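You operate a simulated robot arm through the tools that you are given. There is no shell and no other tool. Be economical: measure what you need, move in short steps, check, and stop when the job is done.

Carry out the task below with a simulated two-armed robot. There is one attempt and no reset: what you move stays moved.

TASK
On the service table, fold the blue cloth in half, so that its two short edges meet.
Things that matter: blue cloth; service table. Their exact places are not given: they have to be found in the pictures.

The check looks at the end state, three seconds after you hand in, the way a careful person would. Anything else that was tipped, shoved, dropped, spilled or broken makes it a failure. Flat cloth is picked up by pressing the open fingertips on it (5 to 10 N) and closing them slowly along it; thin cloth reads only 2 to 8 mm in the jaws.

THE ROBOT
Two 6-joint arms with two-finger parallel grippers on one trunk, on a base that drives. Base frame: it is fixed to the floor where the robot stands at the start and does not move with it; the origin is under the middle of the robot, x ahead of it, y to its left, z up; the surface under the hand at the start is at about z = 860. Readings come in mm, degrees, newtons and seconds.
The left shoulder is at the start at [-89, 177, 806], the right one opposite. With the tool pointing down near the work surface each hand reaches from about 100 to 700 mm from the robot's upright axis, wherever it stands, measured 20 degrees to its own side. Places, roughly: service table [600, -400, 900]. Payload 1.57 kg a hand.
The TCP of each hand is the grasp point between the finger pads, 30 mm short of the fingertips. In the tool frame z runs along the fingers and y along their closing line. Largest opening 80 mm; finger width 17, thickness 12; the body of the gripper, 40 by 82 mm, starts 80 mm behind the TCP.
Orientation is that of the tool frame in the base frame, as [roll, pitch, yaw] about the fixed x, y, z axes, in that order (R = Rz(yaw) Ry(pitch) Rx(roll)). With the fingers straight down and closing along the base's y, the tool's x points along the base's -x, its y along +y and its z along -z.

THE INTERFACE
- The arms move only by the tool apply_moves. It takes "left_deltas", "right_deltas" or both (then of equal length, played together; a hand with none holds still); each is a list of rows, each a list of 7 numbers: the shift along the tool's x, y, z in mm, then the turn, a rotation vector about the tool's x, y, z in degrees, then the closure, from 0 (fully open) to 1 (shut). In form: [[dx, dy, dz, rx, ry, rz, fingers], ...]. A call has 1 to 10 rows; each row shifts and turns the commanded pose from where the row before left it, along the tool's axes as they then stand. Rows are played at 5 a second. More than 50 mm and 8.6 degrees between two rows, or a gripper value outside its range, and nothing of the call is played. A pose out of reach is approached as far as the arm can. The call stops where the force on the tool passes 40 N (or 10 N more than at its start, if that is more) or the arm is blocked; 0.2 s more then pass. Each finger travels about 72 mm/s and halts on what it meets, pressing with about 21 N; the grip force reading is that of the motor and also rises with nothing between the fingers. The clock runs only during rows and for 0.2 s after the last one: add rows that do not move to give the fingers time. It gives the time, the measured TCP pose, the force on the tool (base axes), the opening and the grip force at its end, in the units of the frame above (readings bear some noise), with the torque about the TCP (base axes, N m) and any sound that the robot's microphone picked up.
- Cameras (640 x 400 px; columns grow to the right, rows downward): "scene" is now at [30.9, 32.9, 1527.7]; the picture's right is [0.40, -0.91, 0.00], its down [-0.68, -0.30, -0.66] and it looks along [0.61, 0.27, -0.75] (base axes); focal length 296 px, centre (320, 200). "left" rides on the left gripper at [72, 7, -122] in its tool frame; the picture's right is [-0.09, 1.00, 0.00], its down [-0.84, -0.08, -0.54] and it looks along [-0.54, -0.05, 0.84] (tool axes); focal length 238 px, centre (320, 200). "right" rides on the right gripper at [72, -7, -122] in its tool frame; the picture's right is [0.09, 1.00, 0.00], its down [-0.84, 0.08, -0.54] and it looks along [-0.54, 0.05, 0.84] (tool axes); focal length 238 px, centre (320, 200).
- snapshot(camera): a new picture of that camera. The clock stands still meanwhile.
- move_column(by): slides the trunk up (or, below 0, down) by that many mm; the arms and the scene camera ride with it, the base frame stays. It gives what a move gives, with no picture.
- steer(legs): drives the robot by 1 to 6 legs, each [ahead, left, turn to the left] in mm, mm and degrees, along the robot's own axes; the way and the turn of a leg run together, so that a leg with both is an arc; at most 1500 mm and 180 degrees a leg. The arms and the cameras ride along, it lands a little off, and it stops where it bumps. It gives what a move gives.
- head_to(pan, tilt): turns the head with the scene camera to pan (to the left, within 143 degrees either way) and tilt (down, from -29 to 69), counted from straight ahead of the robot. It gives what a move gives.
- locate(camera, pixels): for up to 12 pixels [column, row] of the newest picture of that camera ("zoom" is the newest enlarged one), the place [x, y, z] in the base frame of the surface seen there, good to about 3 mm. The clock stands still meanwhile.
- inspect(camera, box): a new picture of the part [left, top, right, bottom] of that camera's present view, enlarged. The clock stands still meanwhile.
- sign_off(): hands the job in; it is judged then, once.

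Keep the steps short. Do not move on a guess: measure, check each grasp and each placing, and mend mistakes. In all there are 80 turns and 70 pictures (those below and enlarged ones count). Leave the grippers open and the arms clear of the work at the hand-in unless told otherwise, and finish with a single line.

The tools are called after "Call:" as name(argument=value, ...) on one line, values as JSON. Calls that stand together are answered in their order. apply_moves: Moves the arms, as the interface text tells. Its arguments: {"type":"object","properties":{"left_deltas":{"type":"array"},"right_deltas":{"type":"array"}},"required":[]} The other tools are called the same way: move_column (by) slides the trunk up or down; steer (legs) drives the base; head_to (pan, tilt) turns the head that bears the scene camera; snapshot (camera) takes a picture; locate (camera, pixels) gives the place of the surface under pixels of a picture; inspect (camera, box) takes an enlarged picture of a part of a camera's view; sign_off () hands the job in.

At the start:

```text
time: 0.0
left_eef_pos: [320.1, 357.9, 1010.6]
left_tcp_rot: [-180.0, 0.0, 180.0]
left_wrist_force: [0.3, 0.7, 0.0]
left_wrist_torque: [0.0, 0.03, -0.01]
left_finger_gap: 79.9
left_finger_force: 0.1
right_eef_pos: [412.0, -42.6, 1106.3]
right_tcp_rot: [-180.0, 0.0, 180.0]
right_wrist_force: [0.2, 0.5, 0.0]
right_wrist_torque: [0.05, 0.0, 0.0]
right_finger_gap: 79.8
right_finger_force: 0.1
trunk travel left (down, up): [-250.0, 78.0]
robot x, y, heading: [0.7, -4.5, -0.1]
head pan, tilt: [23.9, 48.4]
```

scene: 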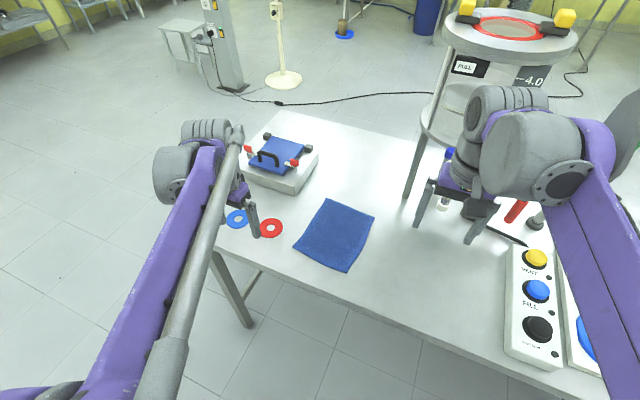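
right: 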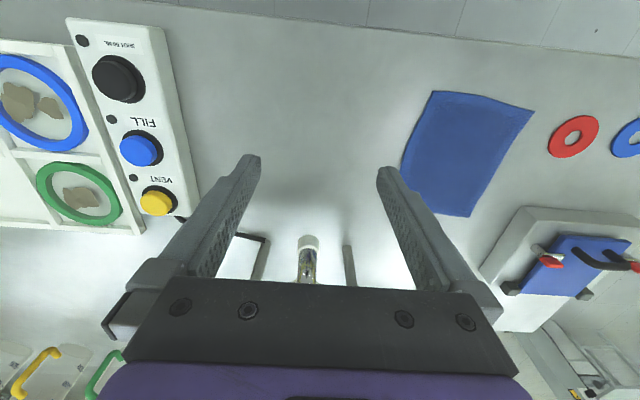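
left: 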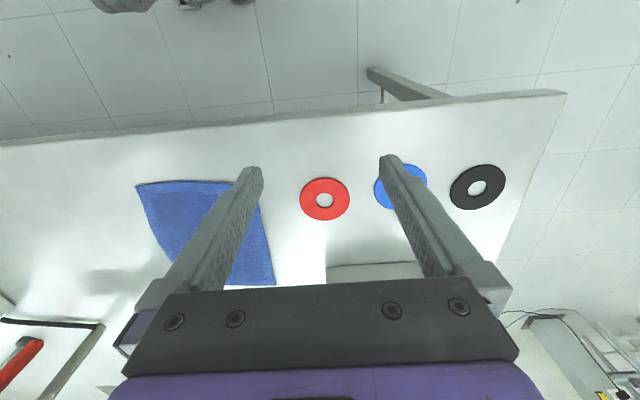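

I see the blue cloth near pixels (327,199), (374,215), (347,271), (294,246) in the scene view. I'll measure its corners and the nearby table.

Call:
locate(camera="scene", pixels=[[327, 200], [373, 215], [347, 270], [295, 246], [335, 235], [385, 250], [270, 227], [300, 180], [290, 215], [400, 200], [443, 200]])

Call:
inspect(camera="scene", box=[260, 170, 420, 290])

```text
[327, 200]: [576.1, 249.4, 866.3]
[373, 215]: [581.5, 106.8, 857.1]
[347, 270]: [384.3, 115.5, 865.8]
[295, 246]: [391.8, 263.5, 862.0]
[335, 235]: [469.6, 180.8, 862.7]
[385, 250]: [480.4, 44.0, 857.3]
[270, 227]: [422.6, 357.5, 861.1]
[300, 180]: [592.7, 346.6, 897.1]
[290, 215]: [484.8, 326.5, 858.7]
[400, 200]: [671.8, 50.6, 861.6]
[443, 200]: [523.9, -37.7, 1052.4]
```

```text
3.33 times, centred on (340, 230) of scene
```

zoom: 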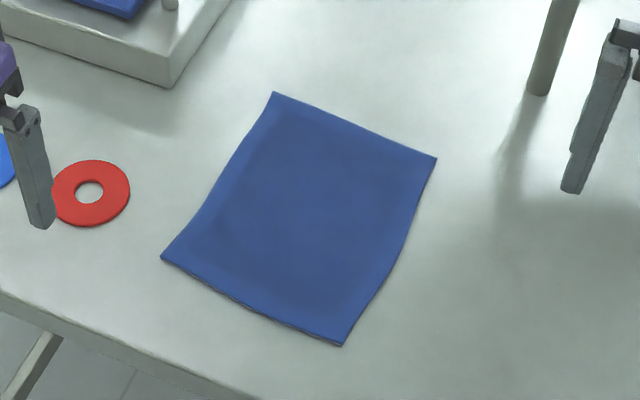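

The cloth here is about 195 (x) by 145 (y) mm. The service table is said to be near [600,-400,900], so I look to the right to see whether this is that table or another one has a cloth.

Call:
head_to(pan=-35, tilt=45)

Call:
snapshot(camera="scene")

```text
time: 1.3
left_eef_pos: [321.0, 357.0, 1009.9]
left_tcp_rot: [180.0, 0.0, 180.0]
left_wrist_force: [-0.2, 0.1, -0.3]
left_wrist_torque: [0.0, -0.02, 0.03]
left_finger_gap: 80.1
left_finger_force: 0.1
right_eef_pos: [411.4, -42.6, 1106.0]
right_tcp_rot: [-180.0, 0.0, 180.0]
right_wrist_force: [0.1, 0.7, -0.2]
right_wrist_torque: [0.01, -0.01, 0.01]
right_finger_gap: 80.2
right_finger_force: 0.1
trunk travel left (down, up): [-250.0, 78.0]
robot x, y, heading: [-1.5, -1.7, -0.0]
head pan, tilt: [-35.0, 45.0]
```

```text
65 pictures are left
```

scene: 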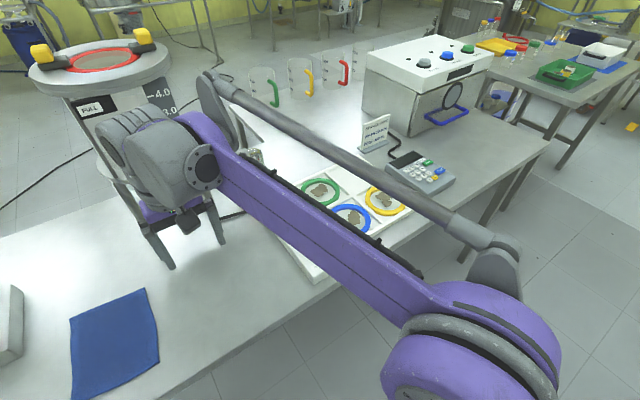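

It is one long table, so this is the service table, and the cloth lies on its left part (x 384–581, y 107–263). The short edges are the near one (x≈388) and the far one (x≈579). I'll drive 180 mm to the left so both hands can work symmetrically, then look again.

Call:
steer(legs=[[0, 180, 0]])

Call:
head_to(pan=0, tilt=58)

Call:
snapshot(camera="scene")

```text
time: 3.5
left_eef_pos: [320.5, 538.6, 1009.3]
left_tcp_rot: [179.9, 0.1, 179.9]
left_wrist_force: [0.6, 0.4, -0.7]
left_wrist_torque: [-0.01, -0.01, 0.0]
left_finger_gap: 80.0
left_finger_force: 0.1
right_eef_pos: [410.7, 136.4, 1107.0]
right_tcp_rot: [-180.0, 0.0, 180.0]
right_wrist_force: [-0.2, 0.1, 0.2]
right_wrist_torque: [0.0, 0.01, 0.0]
right_finger_gap: 80.0
right_finger_force: 0.0
trunk travel left (down, up): [-250.0, 78.0]
robot x, y, heading: [1.1, 183.3, 0.1]
head pan, tilt: [-35.0, 45.0]
```

```text
time: 4.5
left_eef_pos: [320.7, 538.8, 1009.2]
left_tcp_rot: [-179.9, 0.0, -180.0]
left_wrist_force: [0.5, -0.1, 0.7]
left_wrist_torque: [-0.02, 0.01, 0.02]
left_finger_gap: 80.1
left_finger_force: 0.2
right_eef_pos: [411.0, 136.1, 1106.4]
right_tcp_rot: [180.0, -0.1, -180.0]
right_wrist_force: [1.8, 0.1, -0.1]
right_wrist_torque: [-0.02, 0.0, 0.01]
right_finger_gap: 79.7
right_finger_force: 0.1
trunk travel left (down, up): [-250.0, 78.0]
robot x, y, heading: [-3.6, 180.1, 0.0]
head pan, tilt: [0.0, 58.0]
```

```text
64 pictures are left
```

scene: 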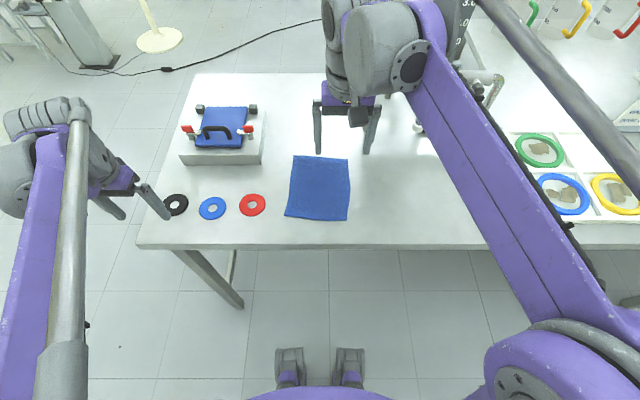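

The cloth is now in clear view, centred in front. I enlarge it to measure its corners.

Call:
inspect(camera="scene", box=[260, 140, 380, 235])

```text
4.21 times, centred on (320, 188) of scene
```

zoom: 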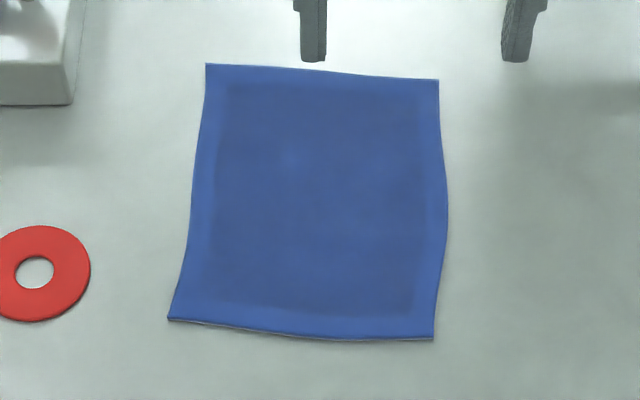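

I see corners at zoom pixels (207,65), (438,80), (433,338), (169,319); I measure them, points on the near edge, and the table.

Call:
locate(camera="zoom", pixels=[[208, 66], [436, 82], [431, 336], [171, 317], [210, 318], [300, 331], [400, 334], [300, 345], [400, 350], [210, 340], [318, 71], [318, 200]])

```text
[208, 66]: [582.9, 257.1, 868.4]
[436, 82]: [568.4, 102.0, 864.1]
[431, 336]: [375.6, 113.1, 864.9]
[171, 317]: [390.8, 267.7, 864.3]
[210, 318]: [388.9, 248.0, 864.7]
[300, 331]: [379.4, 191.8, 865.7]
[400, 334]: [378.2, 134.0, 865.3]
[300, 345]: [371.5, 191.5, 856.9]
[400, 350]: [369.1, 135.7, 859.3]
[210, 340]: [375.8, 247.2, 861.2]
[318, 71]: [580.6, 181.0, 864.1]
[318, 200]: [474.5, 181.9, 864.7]
```

The cloth's top is at z≈865, the table at ≈859. Near edge: (391,268)→(376,113); far edge: (583,257)→(568,102). I plan to grasp the near edge with both hands (y≈245 and y≈135), closing along x. First I turn each hand by 85° about its tool z, cameras outward, while up high.

Call:
apply_moves(left_deltas=[[0, 0, 0, 0, 0, 8.5, 0], [0, 0, 0, 0, 0, 8.5, 0], [0, 0, 0, 0, 0, 8.5, 0], [0, 0, 0, 0, 0, 8.5, 0], [0, 0, 0, 0, 0, 8.5, 0], [0, 0, 0, 0, 0, 8.5, 0], [0, 0, 0, 0, 0, 8.5, 0], [0, 0, 0, 0, 0, 8.5, 0], [0, 0, 0, 0, 0, 8.5, 0], [0, 0, 0, 0, 0, 8.5, 0]], right_deltas=[[0, 0, 0, 0, 0, -8.5, 0], [0, 0, 0, 0, 0, -8.5, 0], [0, 0, 0, 0, 0, -8.5, 0], [0, 0, 0, 0, 0, -8.5, 0], [0, 0, 0, 0, 0, -8.5, 0], [0, 0, 0, 0, 0, -8.5, 0], [0, 0, 0, 0, 0, -8.5, 0], [0, 0, 0, 0, 0, -8.5, 0], [0, 0, 0, 0, 0, -8.5, 0], [0, 0, 0, 0, 0, -8.5, 0]])

```text
time: 6.7
left_eef_pos: [320.9, 538.0, 1010.2]
left_tcp_rot: [-179.9, -0.1, 94.8]
left_wrist_force: [0.6, -0.1, 0.3]
left_wrist_torque: [0.01, 0.01, 0.03]
left_finger_gap: 80.1
left_finger_force: 0.1
right_eef_pos: [411.5, 136.6, 1105.7]
right_tcp_rot: [179.9, 0.0, -94.8]
right_wrist_force: [-0.3, 0.5, 0.5]
right_wrist_torque: [0.0, -0.01, 0.01]
right_finger_gap: 80.1
right_finger_force: 0.1
trunk travel left (down, up): [-250.0, 78.0]
robot x, y, heading: [-0.7, 181.4, -0.2]
head pan, tilt: [0.0, 58.0]
```

Right now its closing line (−4.8°) matches the cloth's skew. I turn left another 9.8°, bring it over its corner at about (410,248,980), lower the right to (400,138,970), both with fingers at about 30 mm opening.

Call:
apply_moves(left_deltas=[[0, 0, 0, 0, 0, 4.9, 0.2], [0, 0, 0, 0, 0, 4.9, 0.4], [-40.2, 16.2, 4.3, 0, 0, 0, 0.62], [-40.2, 16.2, 4.3, 0, 0, 0, 0.62], [-40.2, 16.2, 4.3, 0, 0, 0, 0.62], [-40.2, 16.2, 4.3, 0, 0, 0, 0.62], [-40.2, 16.2, 4.3, 0, 0, 0, 0.62], [-40.2, 16.2, 4.3, 0, 0, 0, 0.62], [-40.2, 16.2, 4.3, 0, 0, 0, 0.62]], right_deltas=[[0, 1.2, 15, 0, 0, 0, 0.2], [0, 1.2, 15, 0, 0, 0, 0.4], [0, 1.2, 15, 0, 0, 0, 0.62], [0, 1.2, 15, 0, 0, 0, 0.62], [0, 1.2, 15, 0, 0, 0, 0.62], [0, 1.2, 15, 0, 0, 0, 0.62], [0, 1.2, 15, 0, 0, 0, 0.62], [0, 1.2, 15, 0, 0, 0, 0.62], [0, 1.2, 15, 0, 0, 0, 0.62]])

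Call:
snapshot(camera="scene")

Call:
snapshot(camera="left")

Call:
snapshot(camera="right")

```text
time: 8.7
left_eef_pos: [411.4, 247.8, 979.7]
left_tcp_rot: [-179.9, 0.0, 85.2]
left_wrist_force: [0.0, -0.4, 0.3]
left_wrist_torque: [0.02, 0.03, 0.0]
left_finger_gap: 30.1
left_finger_force: 0.1
right_eef_pos: [402.0, 137.7, 970.3]
right_tcp_rot: [179.8, 0.0, -94.9]
right_wrist_force: [0.5, -0.6, 0.0]
right_wrist_torque: [-0.01, 0.01, 0.01]
right_finger_gap: 30.3
right_finger_force: 0.1
trunk travel left (down, up): [-250.0, 78.0]
robot x, y, heading: [1.6, 177.5, -0.1]
head pan, tilt: [0.0, 58.0]
```

```text
62 pictures are left
```

scene: 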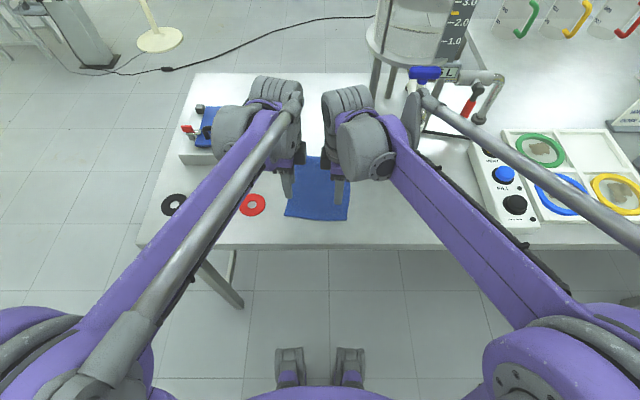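

```text
61 pictures are left
```

left: 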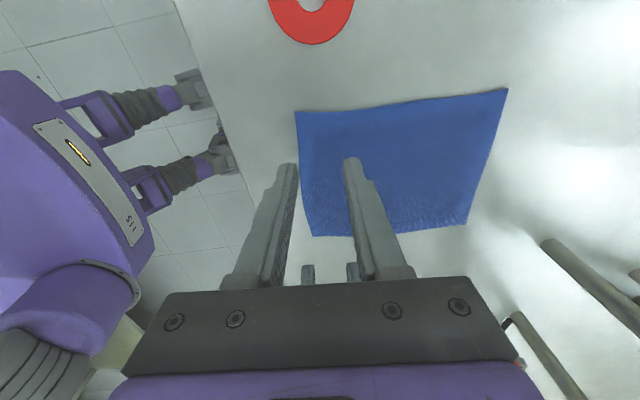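

```text
60 pictures are left
```

right: 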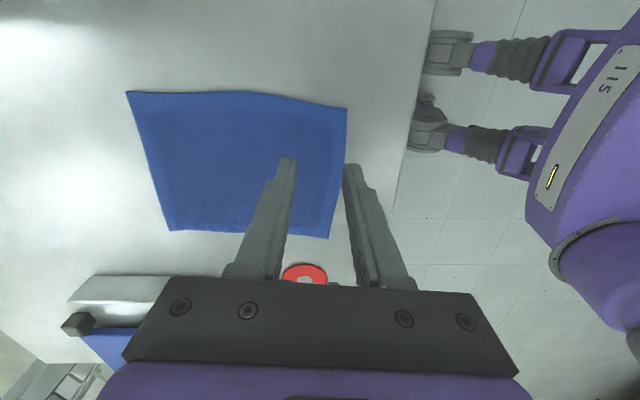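

Both hands straddle the near edge. I lower both to TCP z≈903 (tips about 8 mm above the cloth) and check.

Call:
apply_moves(left_deltas=[[0, 0, 20, 0, 0, 0, 0.62], [0, 0, 20, 0, 0, 0, 0.62], [0, 0, 20, 0, 0, 0, 0.62], [0, 0, 17, 0, 0, 0, 0.62]], right_deltas=[[0, 0, 20, 0, 0, 0, 0.62], [0, 0, 20, 0, 0, 0, 0.62], [0, 0, 20, 0, 0, 0, 0.62], [0, 0, 7, 0, 0, 0, 0.62]])

Call:
inspect(camera="left", box=[220, 80, 460, 230])

Call:
inspect(camera="right", box=[180, 80, 420, 230])

```text
time: 9.7
left_eef_pos: [409.2, 248.6, 901.6]
left_tcp_rot: [179.9, 0.0, 85.2]
left_wrist_force: [-0.9, -0.4, 0.5]
left_wrist_torque: [0.01, 0.03, 0.06]
left_finger_gap: 30.5
left_finger_force: 0.0
right_eef_pos: [401.2, 137.3, 903.9]
right_tcp_rot: [-179.9, 0.0, -94.9]
right_wrist_force: [0.1, -0.9, 0.1]
right_wrist_torque: [0.02, -0.01, 0.01]
right_finger_gap: 30.5
right_finger_force: 0.0
trunk travel left (down, up): [-250.0, 78.0]
robot x, y, heading: [-0.8, 182.4, 0.1]
head pan, tilt: [0.0, 58.0]
```

```text
2.67 times, centred on (340, 155) of left
```

zoom: 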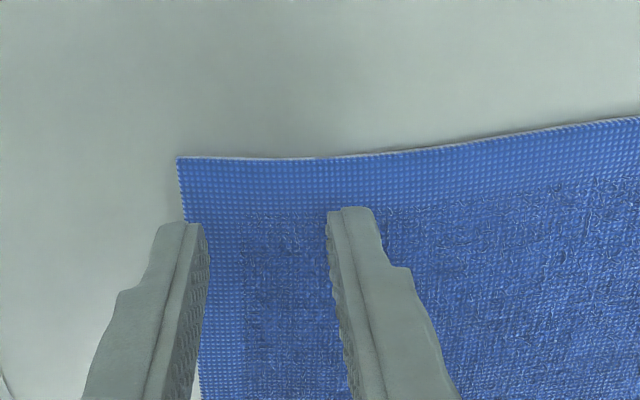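

```text
2.67 times, centred on (300, 155) of right
```

zoom: 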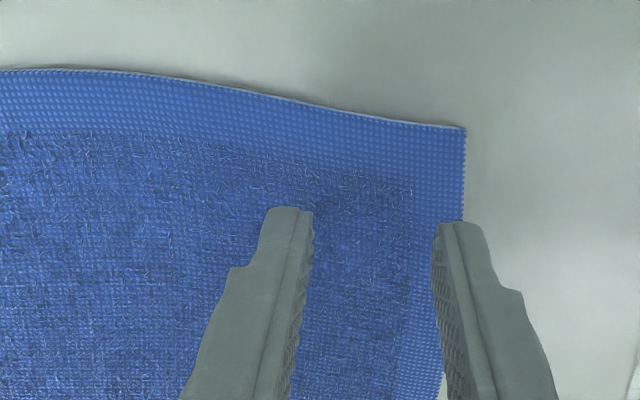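

Outer fingers sit right over the edge. I shift both 3 mm further onto the cloth and press down in small steps to find contact.

Call:
apply_moves(left_deltas=[[0, 3, 0, 0, 0, 0, 0.62], [0, 0, 3, 0, 0, 0, 0.62], [0, 0, 3, 0, 0, 0, 0.62], [0, 0, 1, 0, 0, 0, 0.62], [0, 0, 0, 0, 0, 0, 0.62]], right_deltas=[[0, -3, 0, 0, 0, 0, 0.62], [0, 0, 4, 0, 0, 0, 0.62], [0, 0, 4, 0, 0, 0, 0.62], [0, 0, 1, 0, 0, 0, 0.62], [0, 0, 0, 0, 0, 0, 0.62]])

```text
time: 10.9
left_eef_pos: [412.6, 248.5, 896.3]
left_tcp_rot: [180.0, 0.0, 85.2]
left_wrist_force: [0.9, 0.2, 0.3]
left_wrist_torque: [-0.02, 0.01, 0.05]
left_finger_gap: 30.1
left_finger_force: 0.0
right_eef_pos: [404.9, 137.6, 894.8]
right_tcp_rot: [-180.0, 0.0, -95.0]
right_wrist_force: [-0.4, 0.7, -0.1]
right_wrist_torque: [0.0, 0.01, -0.02]
right_finger_gap: 30.4
right_finger_force: 0.0
trunk travel left (down, up): [-250.0, 78.0]
robot x, y, heading: [0.8, 178.7, -0.0]
head pan, tilt: [0.0, 58.0]
```

No contact yet. I go down a few more millimetres.

Call:
apply_moves(left_deltas=[[0, 0, 2, 0, 0, 0, 0.62], [0, 0, 1, 0, 0, 0, 0.62], [0, 0, 0, 0, 0, 0, 0.62]], right_deltas=[[0, 0, 2, 0, 0, 0, 0.62], [0, 0, 1, 0, 0, 0, 0.62], [0, 0, 0, 0, 0, 0, 0.62]])

```text
time: 11.7
left_eef_pos: [411.9, 247.8, 893.0]
left_tcp_rot: [179.9, 0.0, 85.2]
left_wrist_force: [1.3, -0.5, 10.4]
left_wrist_torque: [-0.02, -0.07, 0.0]
left_finger_gap: 30.2
left_finger_force: 0.0
right_eef_pos: [403.9, 137.9, 892.1]
right_tcp_rot: [-179.9, 0.0, -95.0]
right_wrist_force: [2.3, 1.0, 13.9]
right_wrist_torque: [0.03, -0.01, 0.01]
right_finger_gap: 30.3
right_finger_force: 0.1
trunk travel left (down, up): [-250.0, 78.0]
robot x, y, heading: [-2.3, 180.3, 0.1]
head pan, tilt: [0.0, 58.0]
```

Contact: left 10 N, right 14 N. I ease right by 0.5 mm, left by 0.2 mm, and close slowly along the cloth.

Call:
apply_moves(left_deltas=[[0, 0, -0.2, 0, 0, 0, 0.64], [0, 0, 0, 0, 0, 0, 0.68], [0, 0, 0, 0, 0, 0, 0.72], [0, 0, 0, 0, 0, 0, 0.76], [0, 0, 0, 0, 0, 0, 0.8], [0, 0, 0, 0, 0, 0, 0.84], [0, 0, 0, 0, 0, 0, 0.88], [0, 0, 0, 0, 0, 0, 0.92], [0, 0, 0, 0, 0, 0, 0.96], [0, 0, 0, 0, 0, 0, 1]], right_deltas=[[0, 0, -0.5, 0, 0, 0, 0.64], [0, 0, 0, 0, 0, 0, 0.68], [0, 0, 0, 0, 0, 0, 0.72], [0, 0, 0, 0, 0, 0, 0.76], [0, 0, 0, 0, 0, 0, 0.8], [0, 0, 0, 0, 0, 0, 0.84], [0, 0, 0, 0, 0, 0, 0.88], [0, 0, 0, 0, 0, 0, 0.92], [0, 0, 0, 0, 0, 0, 0.96], [0, 0, 0, 0, 0, 0, 1]])

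Call:
inspect(camera="left", box=[220, 80, 460, 230])

Call:
inspect(camera="right", box=[180, 80, 420, 230])

```text
time: 13.9
left_eef_pos: [411.8, 248.6, 893.5]
left_tcp_rot: [180.0, -0.1, 85.1]
left_wrist_force: [1.0, -1.0, 12.4]
left_wrist_torque: [-0.07, -0.04, 0.02]
left_finger_gap: 4.3
left_finger_force: 21.7
right_eef_pos: [402.2, 137.2, 894.0]
right_tcp_rot: [-179.8, 0.0, -95.0]
right_wrist_force: [0.3, 1.5, 10.6]
right_wrist_torque: [0.05, 0.01, 0.03]
right_finger_gap: 4.0
right_finger_force: 21.0
trunk travel left (down, up): [-250.0, 78.0]
robot x, y, heading: [1.3, 181.2, 0.1]
head pan, tilt: [0.0, 58.0]
```

```text
2.67 times, centred on (340, 155) of left
```

zoom: 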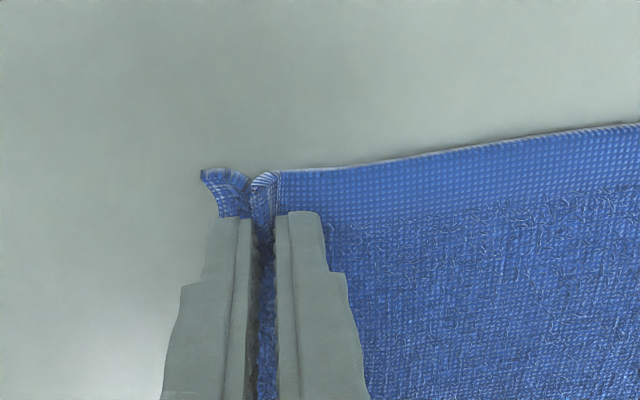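

```text
2.67 times, centred on (300, 155) of right
```

zoom: 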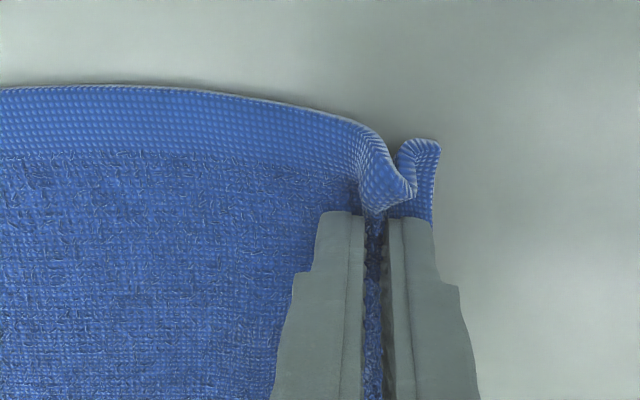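

Both jaws hold a ridge (4.3 and 4.0 mm) about 23 mm in from the edge with a 10 mm flap. Carried over, that flap would end up doubled back. I'd rather hold just the edge. I open slowly along the cloth to spread it flat again, then lift a little and look.

Call:
apply_moves(left_deltas=[[0, 0, 0, 0, 0, 0, 0.96], [0, 0, 0, 0, 0, 0, 0.9], [0, 0, 0, 0, 0, 0, 0.84], [0, 0, 0, 0, 0, 0, 0.78], [0, 0, 0, 0, 0, 0, 0.72], [0, 0, 0, 0, 0, 0, 0.66], [0, 0, 0, 0, 0, 0, 0.62], [0, 0, -3, 0, 0, 0, 0.62], [0, 0, -10, 0, 0, 0, 0.62], [0, 0, -10, 0, 0, 0, 0.62]], right_deltas=[[0, 0, 0, 0, 0, 0, 0.96], [0, 0, 0, 0, 0, 0, 0.9], [0, 0, 0, 0, 0, 0, 0.84], [0, 0, 0, 0, 0, 0, 0.78], [0, 0, 0, 0, 0, 0, 0.72], [0, 0, 0, 0, 0, 0, 0.66], [0, 0, 0, 0, 0, 0, 0.62], [0, 0, -3, 0, 0, 0, 0.62], [0, 0, -10, 0, 0, 0, 0.62], [0, 0, -10, 0, 0, 0, 0.62]])

Call:
snapshot(camera="left")

Call:
snapshot(camera="right")

```text
time: 16.1
left_eef_pos: [413.1, 248.3, 915.7]
left_tcp_rot: [-179.9, 0.0, 85.2]
left_wrist_force: [0.2, -0.4, 0.3]
left_wrist_torque: [-0.01, 0.0, 0.01]
left_finger_gap: 30.3
left_finger_force: 0.1
right_eef_pos: [404.4, 137.2, 915.5]
right_tcp_rot: [180.0, 0.0, -95.0]
right_wrist_force: [0.6, 0.2, -1.0]
right_wrist_torque: [0.03, 0.02, -0.01]
right_finger_gap: 30.5
right_finger_force: 0.1
trunk travel left (down, up): [-250.0, 78.0]
robot x, y, heading: [-1.7, 177.9, -0.1]
head pan, tilt: [0.0, 58.0]
```

```text
55 pictures are left
```

left: 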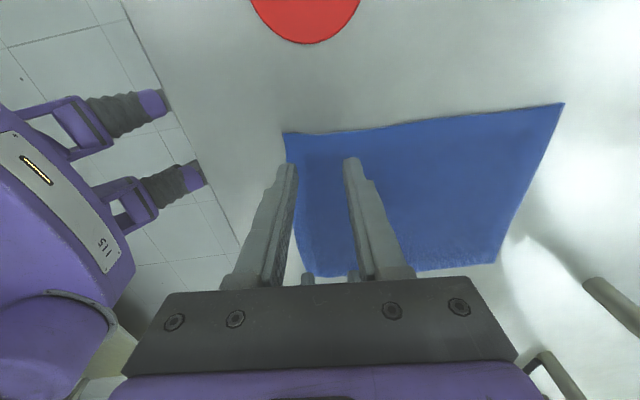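

```text
54 pictures are left
```

right: 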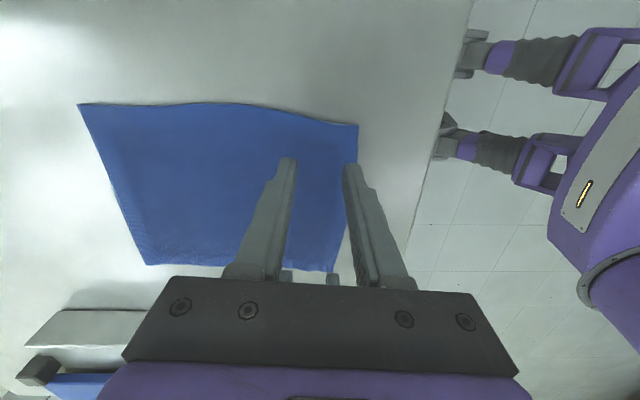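

The cloth relaxed flat again. I measure the near edge afresh: left view corner (287,135), right view corner (356,127), and table next to them.

Call:
locate(camera="left", pixels=[[288, 137], [292, 155], [278, 150], [303, 266], [330, 140], [330, 170], [560, 106]])

Call:
locate(camera="right", pixels=[[356, 129], [355, 150], [372, 150], [336, 260], [320, 150], [82, 106]])

```text
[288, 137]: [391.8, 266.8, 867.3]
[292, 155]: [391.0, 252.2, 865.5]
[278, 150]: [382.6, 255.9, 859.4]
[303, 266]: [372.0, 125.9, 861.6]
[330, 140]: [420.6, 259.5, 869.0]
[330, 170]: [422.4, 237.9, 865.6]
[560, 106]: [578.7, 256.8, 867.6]
```

```text
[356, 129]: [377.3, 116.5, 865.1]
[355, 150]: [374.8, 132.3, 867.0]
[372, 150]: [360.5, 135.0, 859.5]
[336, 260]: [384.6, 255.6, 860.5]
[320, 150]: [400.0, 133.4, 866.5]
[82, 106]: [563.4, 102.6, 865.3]
```

Near edge: x≈390.5 at y=248 (left), ≈376 at y=137 (right); table 859.5, cloth top ≈866. I move both outward so the outer finger stands about 4 mm off the edge, narrow to 20 mm, and tilt 8° so the outer tip is the lower one; then look.

Call:
apply_moves(left_deltas=[[0, -12, 0, 0, 0, 0, 0.7], [0, -12, 0, 0, 0, 0, 0.75], [0, 0, 0, -4, 0, 0, 0.75], [0, 0, 0, -4, 0, 0, 0.75], [0, 0, 8, 0, 0, 0, 0.75], [0, 0, 6, 0, 0, 0, 0.75]], right_deltas=[[0, 14, 0, 0, 0, 0, 0.7], [0, 15, 0, 0, 0, 0, 0.75], [0, 0, 0, 4, 0, 0, 0.75], [0, 0, 0, 4, 0, 0, 0.75], [0, 0, 8, 0, 0, 0, 0.75], [0, 0, 6, 0, 0, 0, 0.75]])

Call:
inspect(camera="left", box=[220, 80, 460, 230])

Call:
inspect(camera="right", box=[180, 80, 420, 230])

```text
time: 17.5
left_eef_pos: [389.0, 249.8, 902.7]
left_tcp_rot: [172.0, 0.0, 85.2]
left_wrist_force: [-0.2, 0.5, -0.5]
left_wrist_torque: [-0.04, -0.02, -0.01]
left_finger_gap: 19.9
left_finger_force: 0.1
right_eef_pos: [376.3, 139.8, 902.1]
right_tcp_rot: [-172.0, 0.0, -95.0]
right_wrist_force: [-0.5, -0.2, 0.8]
right_wrist_torque: [-0.01, -0.02, 0.0]
right_finger_gap: 20.1
right_finger_force: 0.1
trunk travel left (down, up): [-250.0, 78.0]
robot x, y, heading: [1.0, 177.0, -0.1]
head pan, tilt: [0.0, 58.0]
```

```text
2.67 times, centred on (340, 155) of left
```

zoom: 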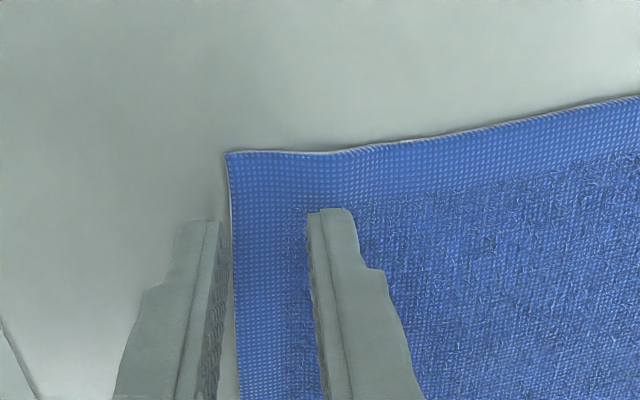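

```text
2.67 times, centred on (300, 155) of right
```

zoom: 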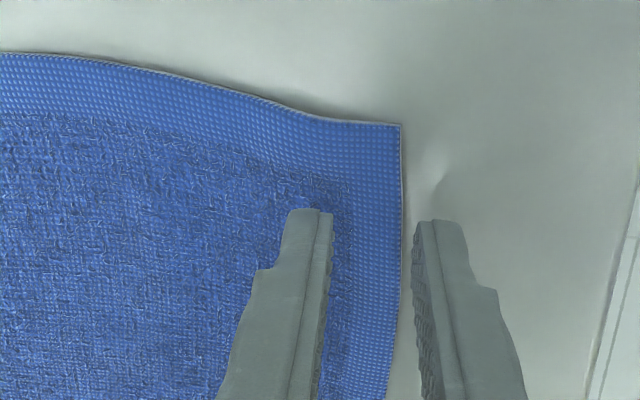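

Exactly as wanted: outer finger off the edge, inner on the cloth. I lower to contact.

Call:
apply_moves(left_deltas=[[0, 0, 4, 0, 0, 0, 0.75], [0, 0, 3, 0, 0, 0, 0.75], [0, 0, 2, 0, 0, 0, 0.75], [0, 0, 0, 0, 0, 0, 0.75]], right_deltas=[[0, 0, 4, 0, 0, 0, 0.75], [0, 0, 3, 0, 0, 0, 0.75], [0, 0, 2, 0, 0, 0, 0.75], [0, 0, 0, 0, 0, 0, 0.75]])

```text
time: 18.5
left_eef_pos: [392.2, 249.7, 892.9]
left_tcp_rot: [172.0, 0.1, 85.3]
left_wrist_force: [-0.2, -0.1, 9.5]
left_wrist_torque: [0.03, 0.1, 0.0]
left_finger_gap: 19.7
left_finger_force: 0.1
right_eef_pos: [378.0, 140.5, 894.1]
right_tcp_rot: [-172.0, 0.1, -95.0]
right_wrist_force: [-0.7, 0.1, -0.1]
right_wrist_torque: [0.02, 0.04, 0.02]
right_finger_gap: 20.1
right_finger_force: 0.2
trunk travel left (down, up): [-250.0, 78.0]
robot x, y, heading: [-1.6, 179.5, -0.0]
head pan, tilt: [0.0, 58.0]
```

Left is at 9.5 N; right is not yet touching. I lower right by 1.3 mm.

Call:
apply_moves(right_deltas=[[0, 0, 0.8, 0, 0, 0, 0.75], [0, 0, 0.5, 0, 0, 0, 0.75], [0, 0, 0, 0, 0, 0, 0.75]])

```text
time: 19.3
left_eef_pos: [391.0, 249.4, 893.5]
left_tcp_rot: [172.0, 0.0, 85.2]
left_wrist_force: [0.4, 0.0, 4.3]
left_wrist_torque: [-0.01, -0.04, 0.0]
left_finger_gap: 18.9
left_finger_force: 0.1
right_eef_pos: [377.8, 140.1, 893.0]
right_tcp_rot: [-171.9, 0.0, -95.0]
right_wrist_force: [-2.2, -1.0, 21.4]
right_wrist_torque: [0.0, 0.43, -0.01]
right_finger_gap: 19.4
right_finger_force: 0.0
trunk travel left (down, up): [-250.0, 78.0]
robot x, y, heading: [0.6, 178.4, -0.1]
head pan, tilt: [0.0, 58.0]
```

Right is now at 21 N, carried by the outer tip on the table. I ease it 0.5 mm and close both slowly.

Call:
apply_moves(left_deltas=[[0, 0, 0.2, 0, 0, 0, 0.76], [0, 0, 0, 0, 0, 0, 0.79], [0, 0, 0, 0, 0, 0, 0.82], [0, 0, 0, 0, 0, 0, 0.85], [0, 0, 0, 0, 0, 0, 0.88], [0, 0, 0, 0, 0, 0, 0.91], [0, 0, 0, 0, 0, 0, 0.94], [0, 0, 0, 0, 0, 0, 0.97], [0, 0, 0, 0, 0, 0, 1], [0, 0, 0, 0, 0, 0, 1]], right_deltas=[[0, 0, -0.5, 0, 0, 0, 0.76], [0, 0, 0, 0, 0, 0, 0.79], [0, 0, 0, 0, 0, 0, 0.82], [0, 0, 0, 0, 0, 0, 0.85], [0, 0, 0, 0, 0, 0, 0.88], [0, 0, 0, 0, 0, 0, 0.91], [0, 0, 0, 0, 0, 0, 0.94], [0, 0, 0, 0, 0, 0, 0.97], [0, 0, 0, 0, 0, 0, 1], [0, 0, 0, 0, 0, 0, 1]])

Call:
inspect(camera="left", box=[220, 80, 460, 230])

Call:
inspect(camera="right", box=[180, 80, 420, 230])

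```text
time: 21.5
left_eef_pos: [391.5, 249.0, 892.6]
left_tcp_rot: [172.1, -0.1, 85.2]
left_wrist_force: [0.7, -1.6, 7.0]
left_wrist_torque: [-0.02, -0.08, -0.03]
left_finger_gap: 3.5
left_finger_force: 21.1
right_eef_pos: [377.9, 139.3, 891.8]
right_tcp_rot: [-172.0, 0.0, -95.0]
right_wrist_force: [-0.6, 1.3, 2.7]
right_wrist_torque: [0.05, -0.02, 0.0]
right_finger_gap: 2.4
right_finger_force: 21.6
trunk travel left (down, up): [-250.0, 78.0]
robot x, y, heading: [-1.4, 178.4, 0.0]
head pan, tilt: [0.0, 58.0]
```

```text
2.67 times, centred on (340, 155) of left
```

zoom: 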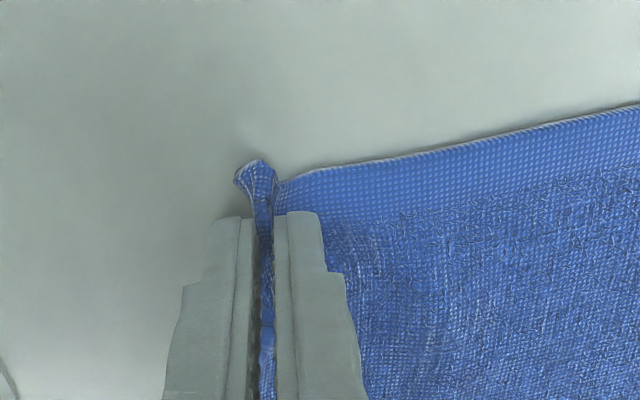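

```text
2.67 times, centred on (300, 155) of right
```

zoom: 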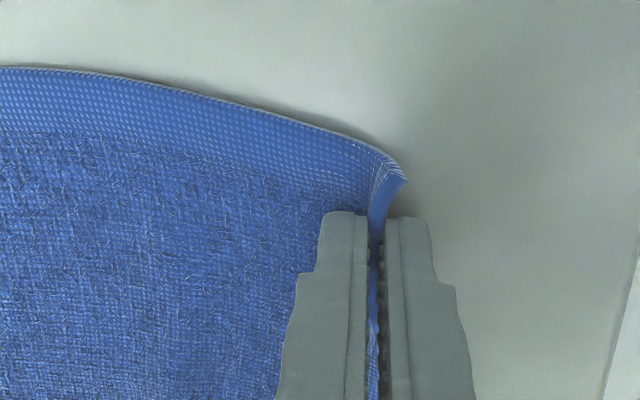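

Excellent: right holds a single layer with the edge up (2.4 mm), left likewise with a small curl (3.5 mm). I lift 20 mm while bringing the hands upright and check the hold.

Call:
apply_moves(left_deltas=[[0, 0, -5, 0, 0, 0, 1], [0, 0, -5, 4, 0, 0, 1], [0, 0, -5, 4, 0, 0, 1], [0, 0, -5, 0, 0, 0, 1], [0, 0, 0, 0, 0, 0, 1]], right_deltas=[[0, 0, -5, 0, 0, 0, 1], [0, 0, -5, -4, 0, 0, 1], [0, 0, -5, -4, 0, 0, 1], [0, 0, -5, 0, 0, 0, 1], [0, 0, 0, 0, 0, 0, 1]])

Call:
snapshot(camera="left")

Call:
snapshot(camera="right")

```text
time: 22.7
left_eef_pos: [391.1, 249.9, 912.5]
left_tcp_rot: [179.9, 0.0, 85.2]
left_wrist_force: [0.1, 0.5, 0.0]
left_wrist_torque: [0.04, -0.02, -0.01]
left_finger_gap: 2.8
left_finger_force: 20.7
right_eef_pos: [376.6, 141.4, 911.6]
right_tcp_rot: [-179.9, 0.0, -95.0]
right_wrist_force: [-0.5, 0.2, 0.8]
right_wrist_torque: [-0.01, -0.07, 0.03]
right_finger_gap: 2.5
right_finger_force: 20.7
trunk travel left (down, up): [-250.0, 78.0]
robot x, y, heading: [-1.1, 177.9, 0.1]
head pan, tilt: [0.0, 58.0]
```

```text
49 pictures are left
```

left: 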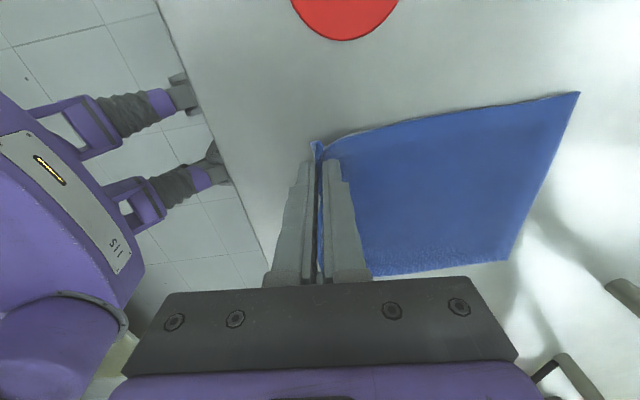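

```text
48 pictures are left
```

right: 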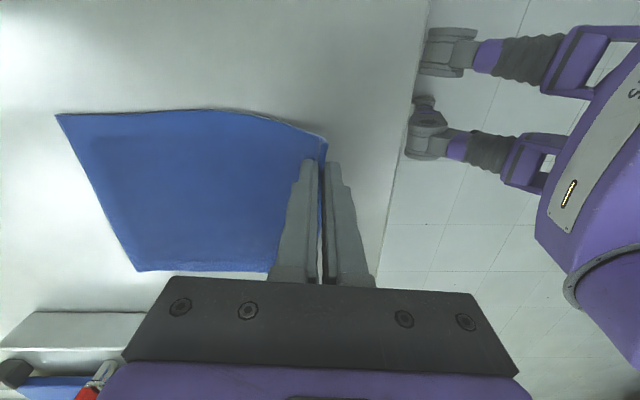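

Both hold. Now the first half of the arc: up and away along the cloth, slowly, to over the fold line.

Call:
apply_moves(left_deltas=[[0.1, 4.5, -10.5, 0, 0, 0, 1], [0.1, 4.5, -10.5, 0, 0, 0, 1], [0.2, 8.5, -8, 0, 0, 0, 1], [0.2, 8.5, -8, 0, 0, 0, 1], [0.3, 10.5, -5.5, 0, 0, 0, 1], [0.3, 10.5, -5.5, 0, 0, 0, 1], [0.3, 12, -2.5, 0, 0, 0, 1], [0.3, 12, -2.5, 0, 0, 0, 1], [0.3, 13, 0.5, 0, 0, 0, 1], [0.3, 13, 0.5, 0, 0, 0, 1]], right_deltas=[[-0.1, -4.5, -10.5, 0, 0, 0, 1], [-0.1, -4.5, -10.5, 0, 0, 0, 1], [-0.2, -8.5, -8, 0, 0, 0, 1], [-0.2, -8.5, -8, 0, 0, 0, 1], [-0.3, -10.5, -5.5, 0, 0, 0, 1], [-0.3, -10.5, -5.5, 0, 0, 0, 1], [-0.3, -12, -2.5, 0, 0, 0, 1], [-0.3, -12, -2.5, 0, 0, 0, 1], [-0.3, -13, 0.5, 0, 0, 0, 1], [-0.3, -13, 0.5, 0, 0, 0, 1]])

Call:
snapshot(camera="scene")

Call:
snapshot(camera="left")

Call:
snapshot(camera="right")

```text
time: 24.9
left_eef_pos: [487.7, 244.7, 963.7]
left_tcp_rot: [-180.0, 0.1, 85.1]
left_wrist_force: [0.3, -0.2, -0.9]
left_wrist_torque: [-0.02, -0.03, 0.01]
left_finger_gap: 2.9
left_finger_force: 21.3
right_eef_pos: [474.3, 133.9, 963.0]
right_tcp_rot: [180.0, 0.0, -94.9]
right_wrist_force: [-0.3, 0.0, 1.3]
right_wrist_torque: [-0.01, -0.05, 0.0]
right_finger_gap: 2.8
right_finger_force: 21.2
trunk travel left (down, up): [-250.0, 78.0]
robot x, y, heading: [2.4, 179.0, -0.1]
head pan, tilt: [0.0, 58.0]
```

```text
47 pictures are left
```

scene: 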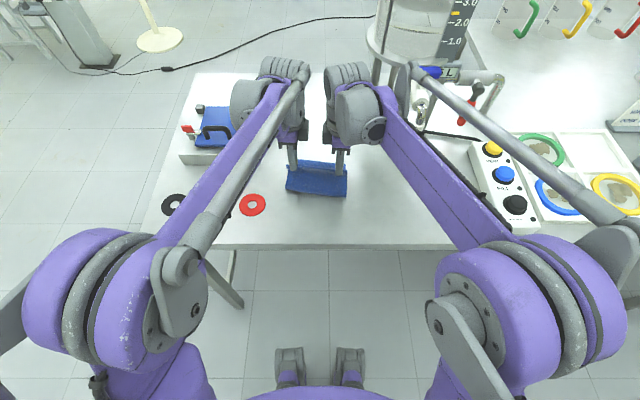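

```text
46 pictures are left
```

left: 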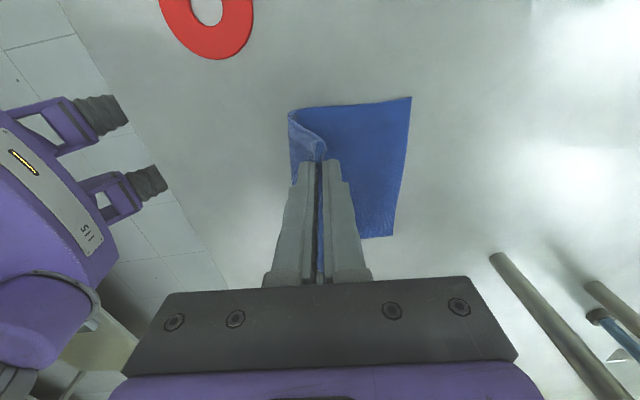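

```text
45 pictures are left
```

right: 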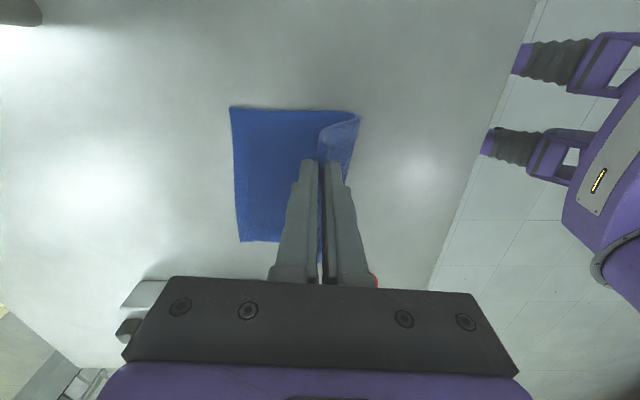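

The cloth folds nicely. Before going on, I check how close the white box at left and the metal stand legs are to the hands' path.

Call:
locate(camera="scene", pixels=[[243, 160], [232, 152], [228, 135], [186, 127], [330, 162], [300, 161], [375, 85], [420, 108]])

Call:
locate(camera="left", pixels=[[410, 99], [393, 235], [498, 258], [595, 288], [560, 350]])

Call:
locate(camera="right", pixels=[[233, 110], [241, 239], [290, 110], [357, 115]])

```text
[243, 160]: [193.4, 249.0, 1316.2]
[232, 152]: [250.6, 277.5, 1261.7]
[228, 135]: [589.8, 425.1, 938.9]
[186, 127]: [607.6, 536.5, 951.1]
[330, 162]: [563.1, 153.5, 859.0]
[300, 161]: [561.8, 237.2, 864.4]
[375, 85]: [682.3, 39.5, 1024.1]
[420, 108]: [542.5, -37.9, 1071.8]
```

```text
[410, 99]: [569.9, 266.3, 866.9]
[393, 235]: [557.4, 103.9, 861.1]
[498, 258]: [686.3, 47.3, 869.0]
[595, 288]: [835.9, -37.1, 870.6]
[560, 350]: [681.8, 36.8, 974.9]
```

```text
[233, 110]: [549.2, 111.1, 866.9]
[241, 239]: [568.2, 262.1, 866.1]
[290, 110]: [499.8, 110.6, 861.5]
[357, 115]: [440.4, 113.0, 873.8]
```

The cloth has crept about 12 mm toward me as a whole: its far corners are now (569,265) and (553,108). So the tips should end at x≈557 (left) and ≈541 (right). The box and the stand leg (684,42) are clear of the path. I play the second half, stopping with tips about 10 mm above the lower layer.

Call:
apply_moves(left_deltas=[[1, 13, 1, 0, 0, 0, 1], [1, 13, 5, 0, 0, 0, 1], [1, 12, 8, 0, 0, 0, 1], [1, 11, 10, 0, 0, 0, 1], [1, 9, 11, 0, 0, 0, 1], [1, 7, 11, 0, 0, 0, 1], [0, 4, 9, 0, 0, 0, 1], [0, 0, 0, 0, 0, 0, 1]], right_deltas=[[-1, -13, 1, 0, 0, 0, 1], [-1, -13, 5, 0, 0, 0, 1], [-1, -12, 8, 0, 0, 0, 1], [-1, -11, 10, 0, 0, 0, 1], [-1, -9, 11, 0, 0, 0, 1], [-1, -6, 11, 0, 0, 0, 1], [0, -3, 9, 0, 0, 0, 1], [0, 0, 0, 0, 0, 0, 1]])

Call:
snapshot(camera="left")

Call:
snapshot(camera="right")

```text
time: 26.7
left_eef_pos: [556.1, 243.7, 908.9]
left_tcp_rot: [-179.9, 0.1, 85.2]
left_wrist_force: [0.0, 0.5, -0.6]
left_wrist_torque: [0.01, -0.01, 0.01]
left_finger_gap: 3.3
left_finger_force: 20.6
right_eef_pos: [540.5, 134.4, 909.8]
right_tcp_rot: [-180.0, 0.0, -95.0]
right_wrist_force: [-0.1, -0.2, -0.4]
right_wrist_torque: [-0.01, -0.03, -0.02]
right_finger_gap: 2.6
right_finger_force: 21.1
trunk travel left (down, up): [-250.0, 78.0]
robot x, y, heading: [1.2, 181.1, 0.1]
head pan, tilt: [0.0, 58.0]
```

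```text
44 pictures are left
```

left: 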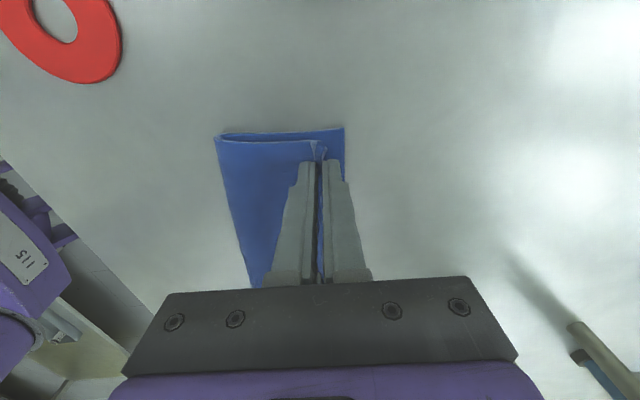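

```text
43 pictures are left
```

right: 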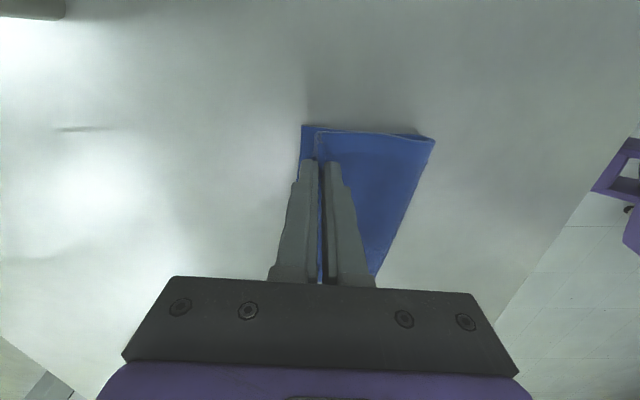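

The fold lies well. I measure the far lower corners and zoom in before lowering.

Call:
locate(camera="left", pixels=[[342, 131], [343, 150], [300, 145], [218, 140], [290, 133]])

Call:
locate(camera="right", pixels=[[304, 129], [303, 150], [335, 137], [431, 139]])

Call:
inspect(camera="left", box=[200, 100, 380, 212])

Call:
inspect(camera="right", box=[270, 100, 450, 212])

```text
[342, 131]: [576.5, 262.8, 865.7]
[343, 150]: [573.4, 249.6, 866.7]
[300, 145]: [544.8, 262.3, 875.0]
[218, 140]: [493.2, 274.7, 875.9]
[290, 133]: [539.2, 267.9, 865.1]
```

```text
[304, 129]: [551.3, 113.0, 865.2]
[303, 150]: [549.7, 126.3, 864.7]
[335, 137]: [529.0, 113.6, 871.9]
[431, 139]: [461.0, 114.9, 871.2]
```

```text
3.56 times, centred on (290, 156) of left
```

zoom: 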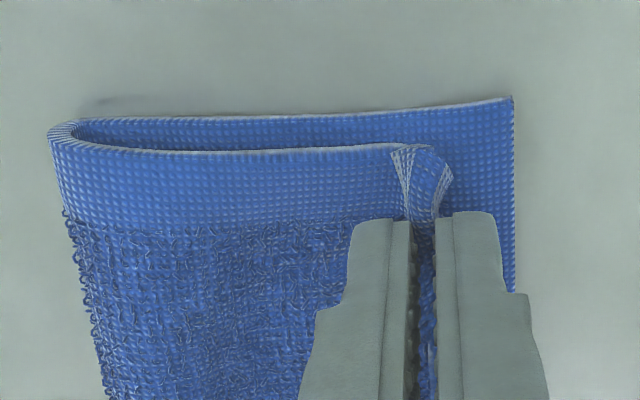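

```text
3.56 times, centred on (360, 156) of right
```

zoom: 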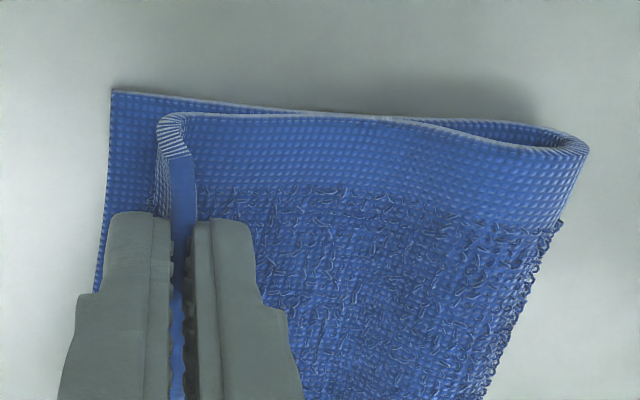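

Very good. I lean both hands 16° (palms away) keeping the tips in place, left also 4 mm further, and lower about 5 mm so the edge will fall outward on release.

Call:
apply_moves(left_deltas=[[0, 3.1, 1, 4, 0, 0, 1], [0, 3.1, 1, 4, 0, 0, 1], [0, 3.1, 1, 4, 0, 0, 1], [0, 3.1, 1, 4, 0, 0, 1], [0, 0, 1, 0, 0, 0, 1]], right_deltas=[[0, -2.1, 1, -4, 0, 0, 1], [0, -2.1, 1, -4, 0, 0, 1], [0, -2.1, 1, -4, 0, 0, 1], [0, -2.1, 1, -4, 0, 0, 1], [0, 0, 1, 0, 0, 0, 1]])

Call:
inspect(camera="left", box=[200, 100, 380, 212])

Call:
inspect(camera="right", box=[270, 100, 450, 212])

```text
time: 27.9
left_eef_pos: [567.3, 243.8, 903.9]
left_tcp_rot: [-163.9, 0.0, 85.2]
left_wrist_force: [0.0, -0.6, 0.3]
left_wrist_torque: [-0.01, -0.01, 0.01]
left_finger_gap: 2.8
left_finger_force: 20.3
right_eef_pos: [548.4, 133.6, 904.1]
right_tcp_rot: [163.9, 0.1, -95.0]
right_wrist_force: [-0.4, 0.2, -0.2]
right_wrist_torque: [-0.02, -0.06, -0.01]
right_finger_gap: 2.5
right_finger_force: 20.7
trunk travel left (down, up): [-250.0, 78.0]
robot x, y, heading: [1.9, 178.4, -0.2]
head pan, tilt: [0.0, 58.0]
```

```text
3.56 times, centred on (290, 156) of left
```

zoom: 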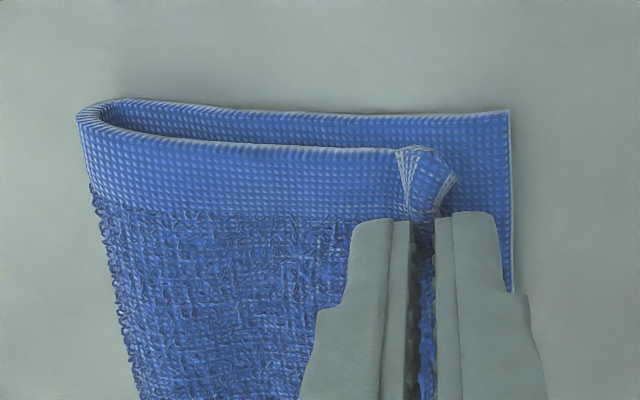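

```text
3.56 times, centred on (360, 156) of right
```

zoom: 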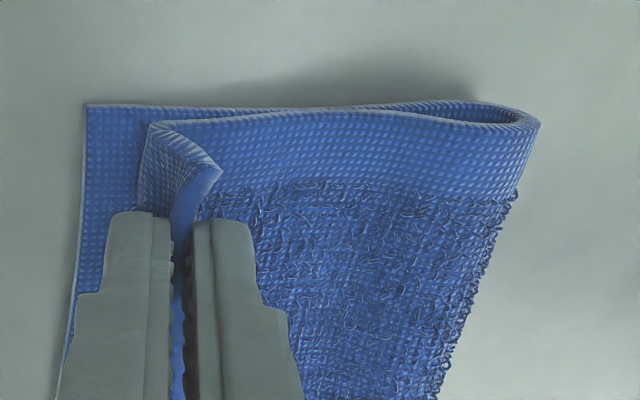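

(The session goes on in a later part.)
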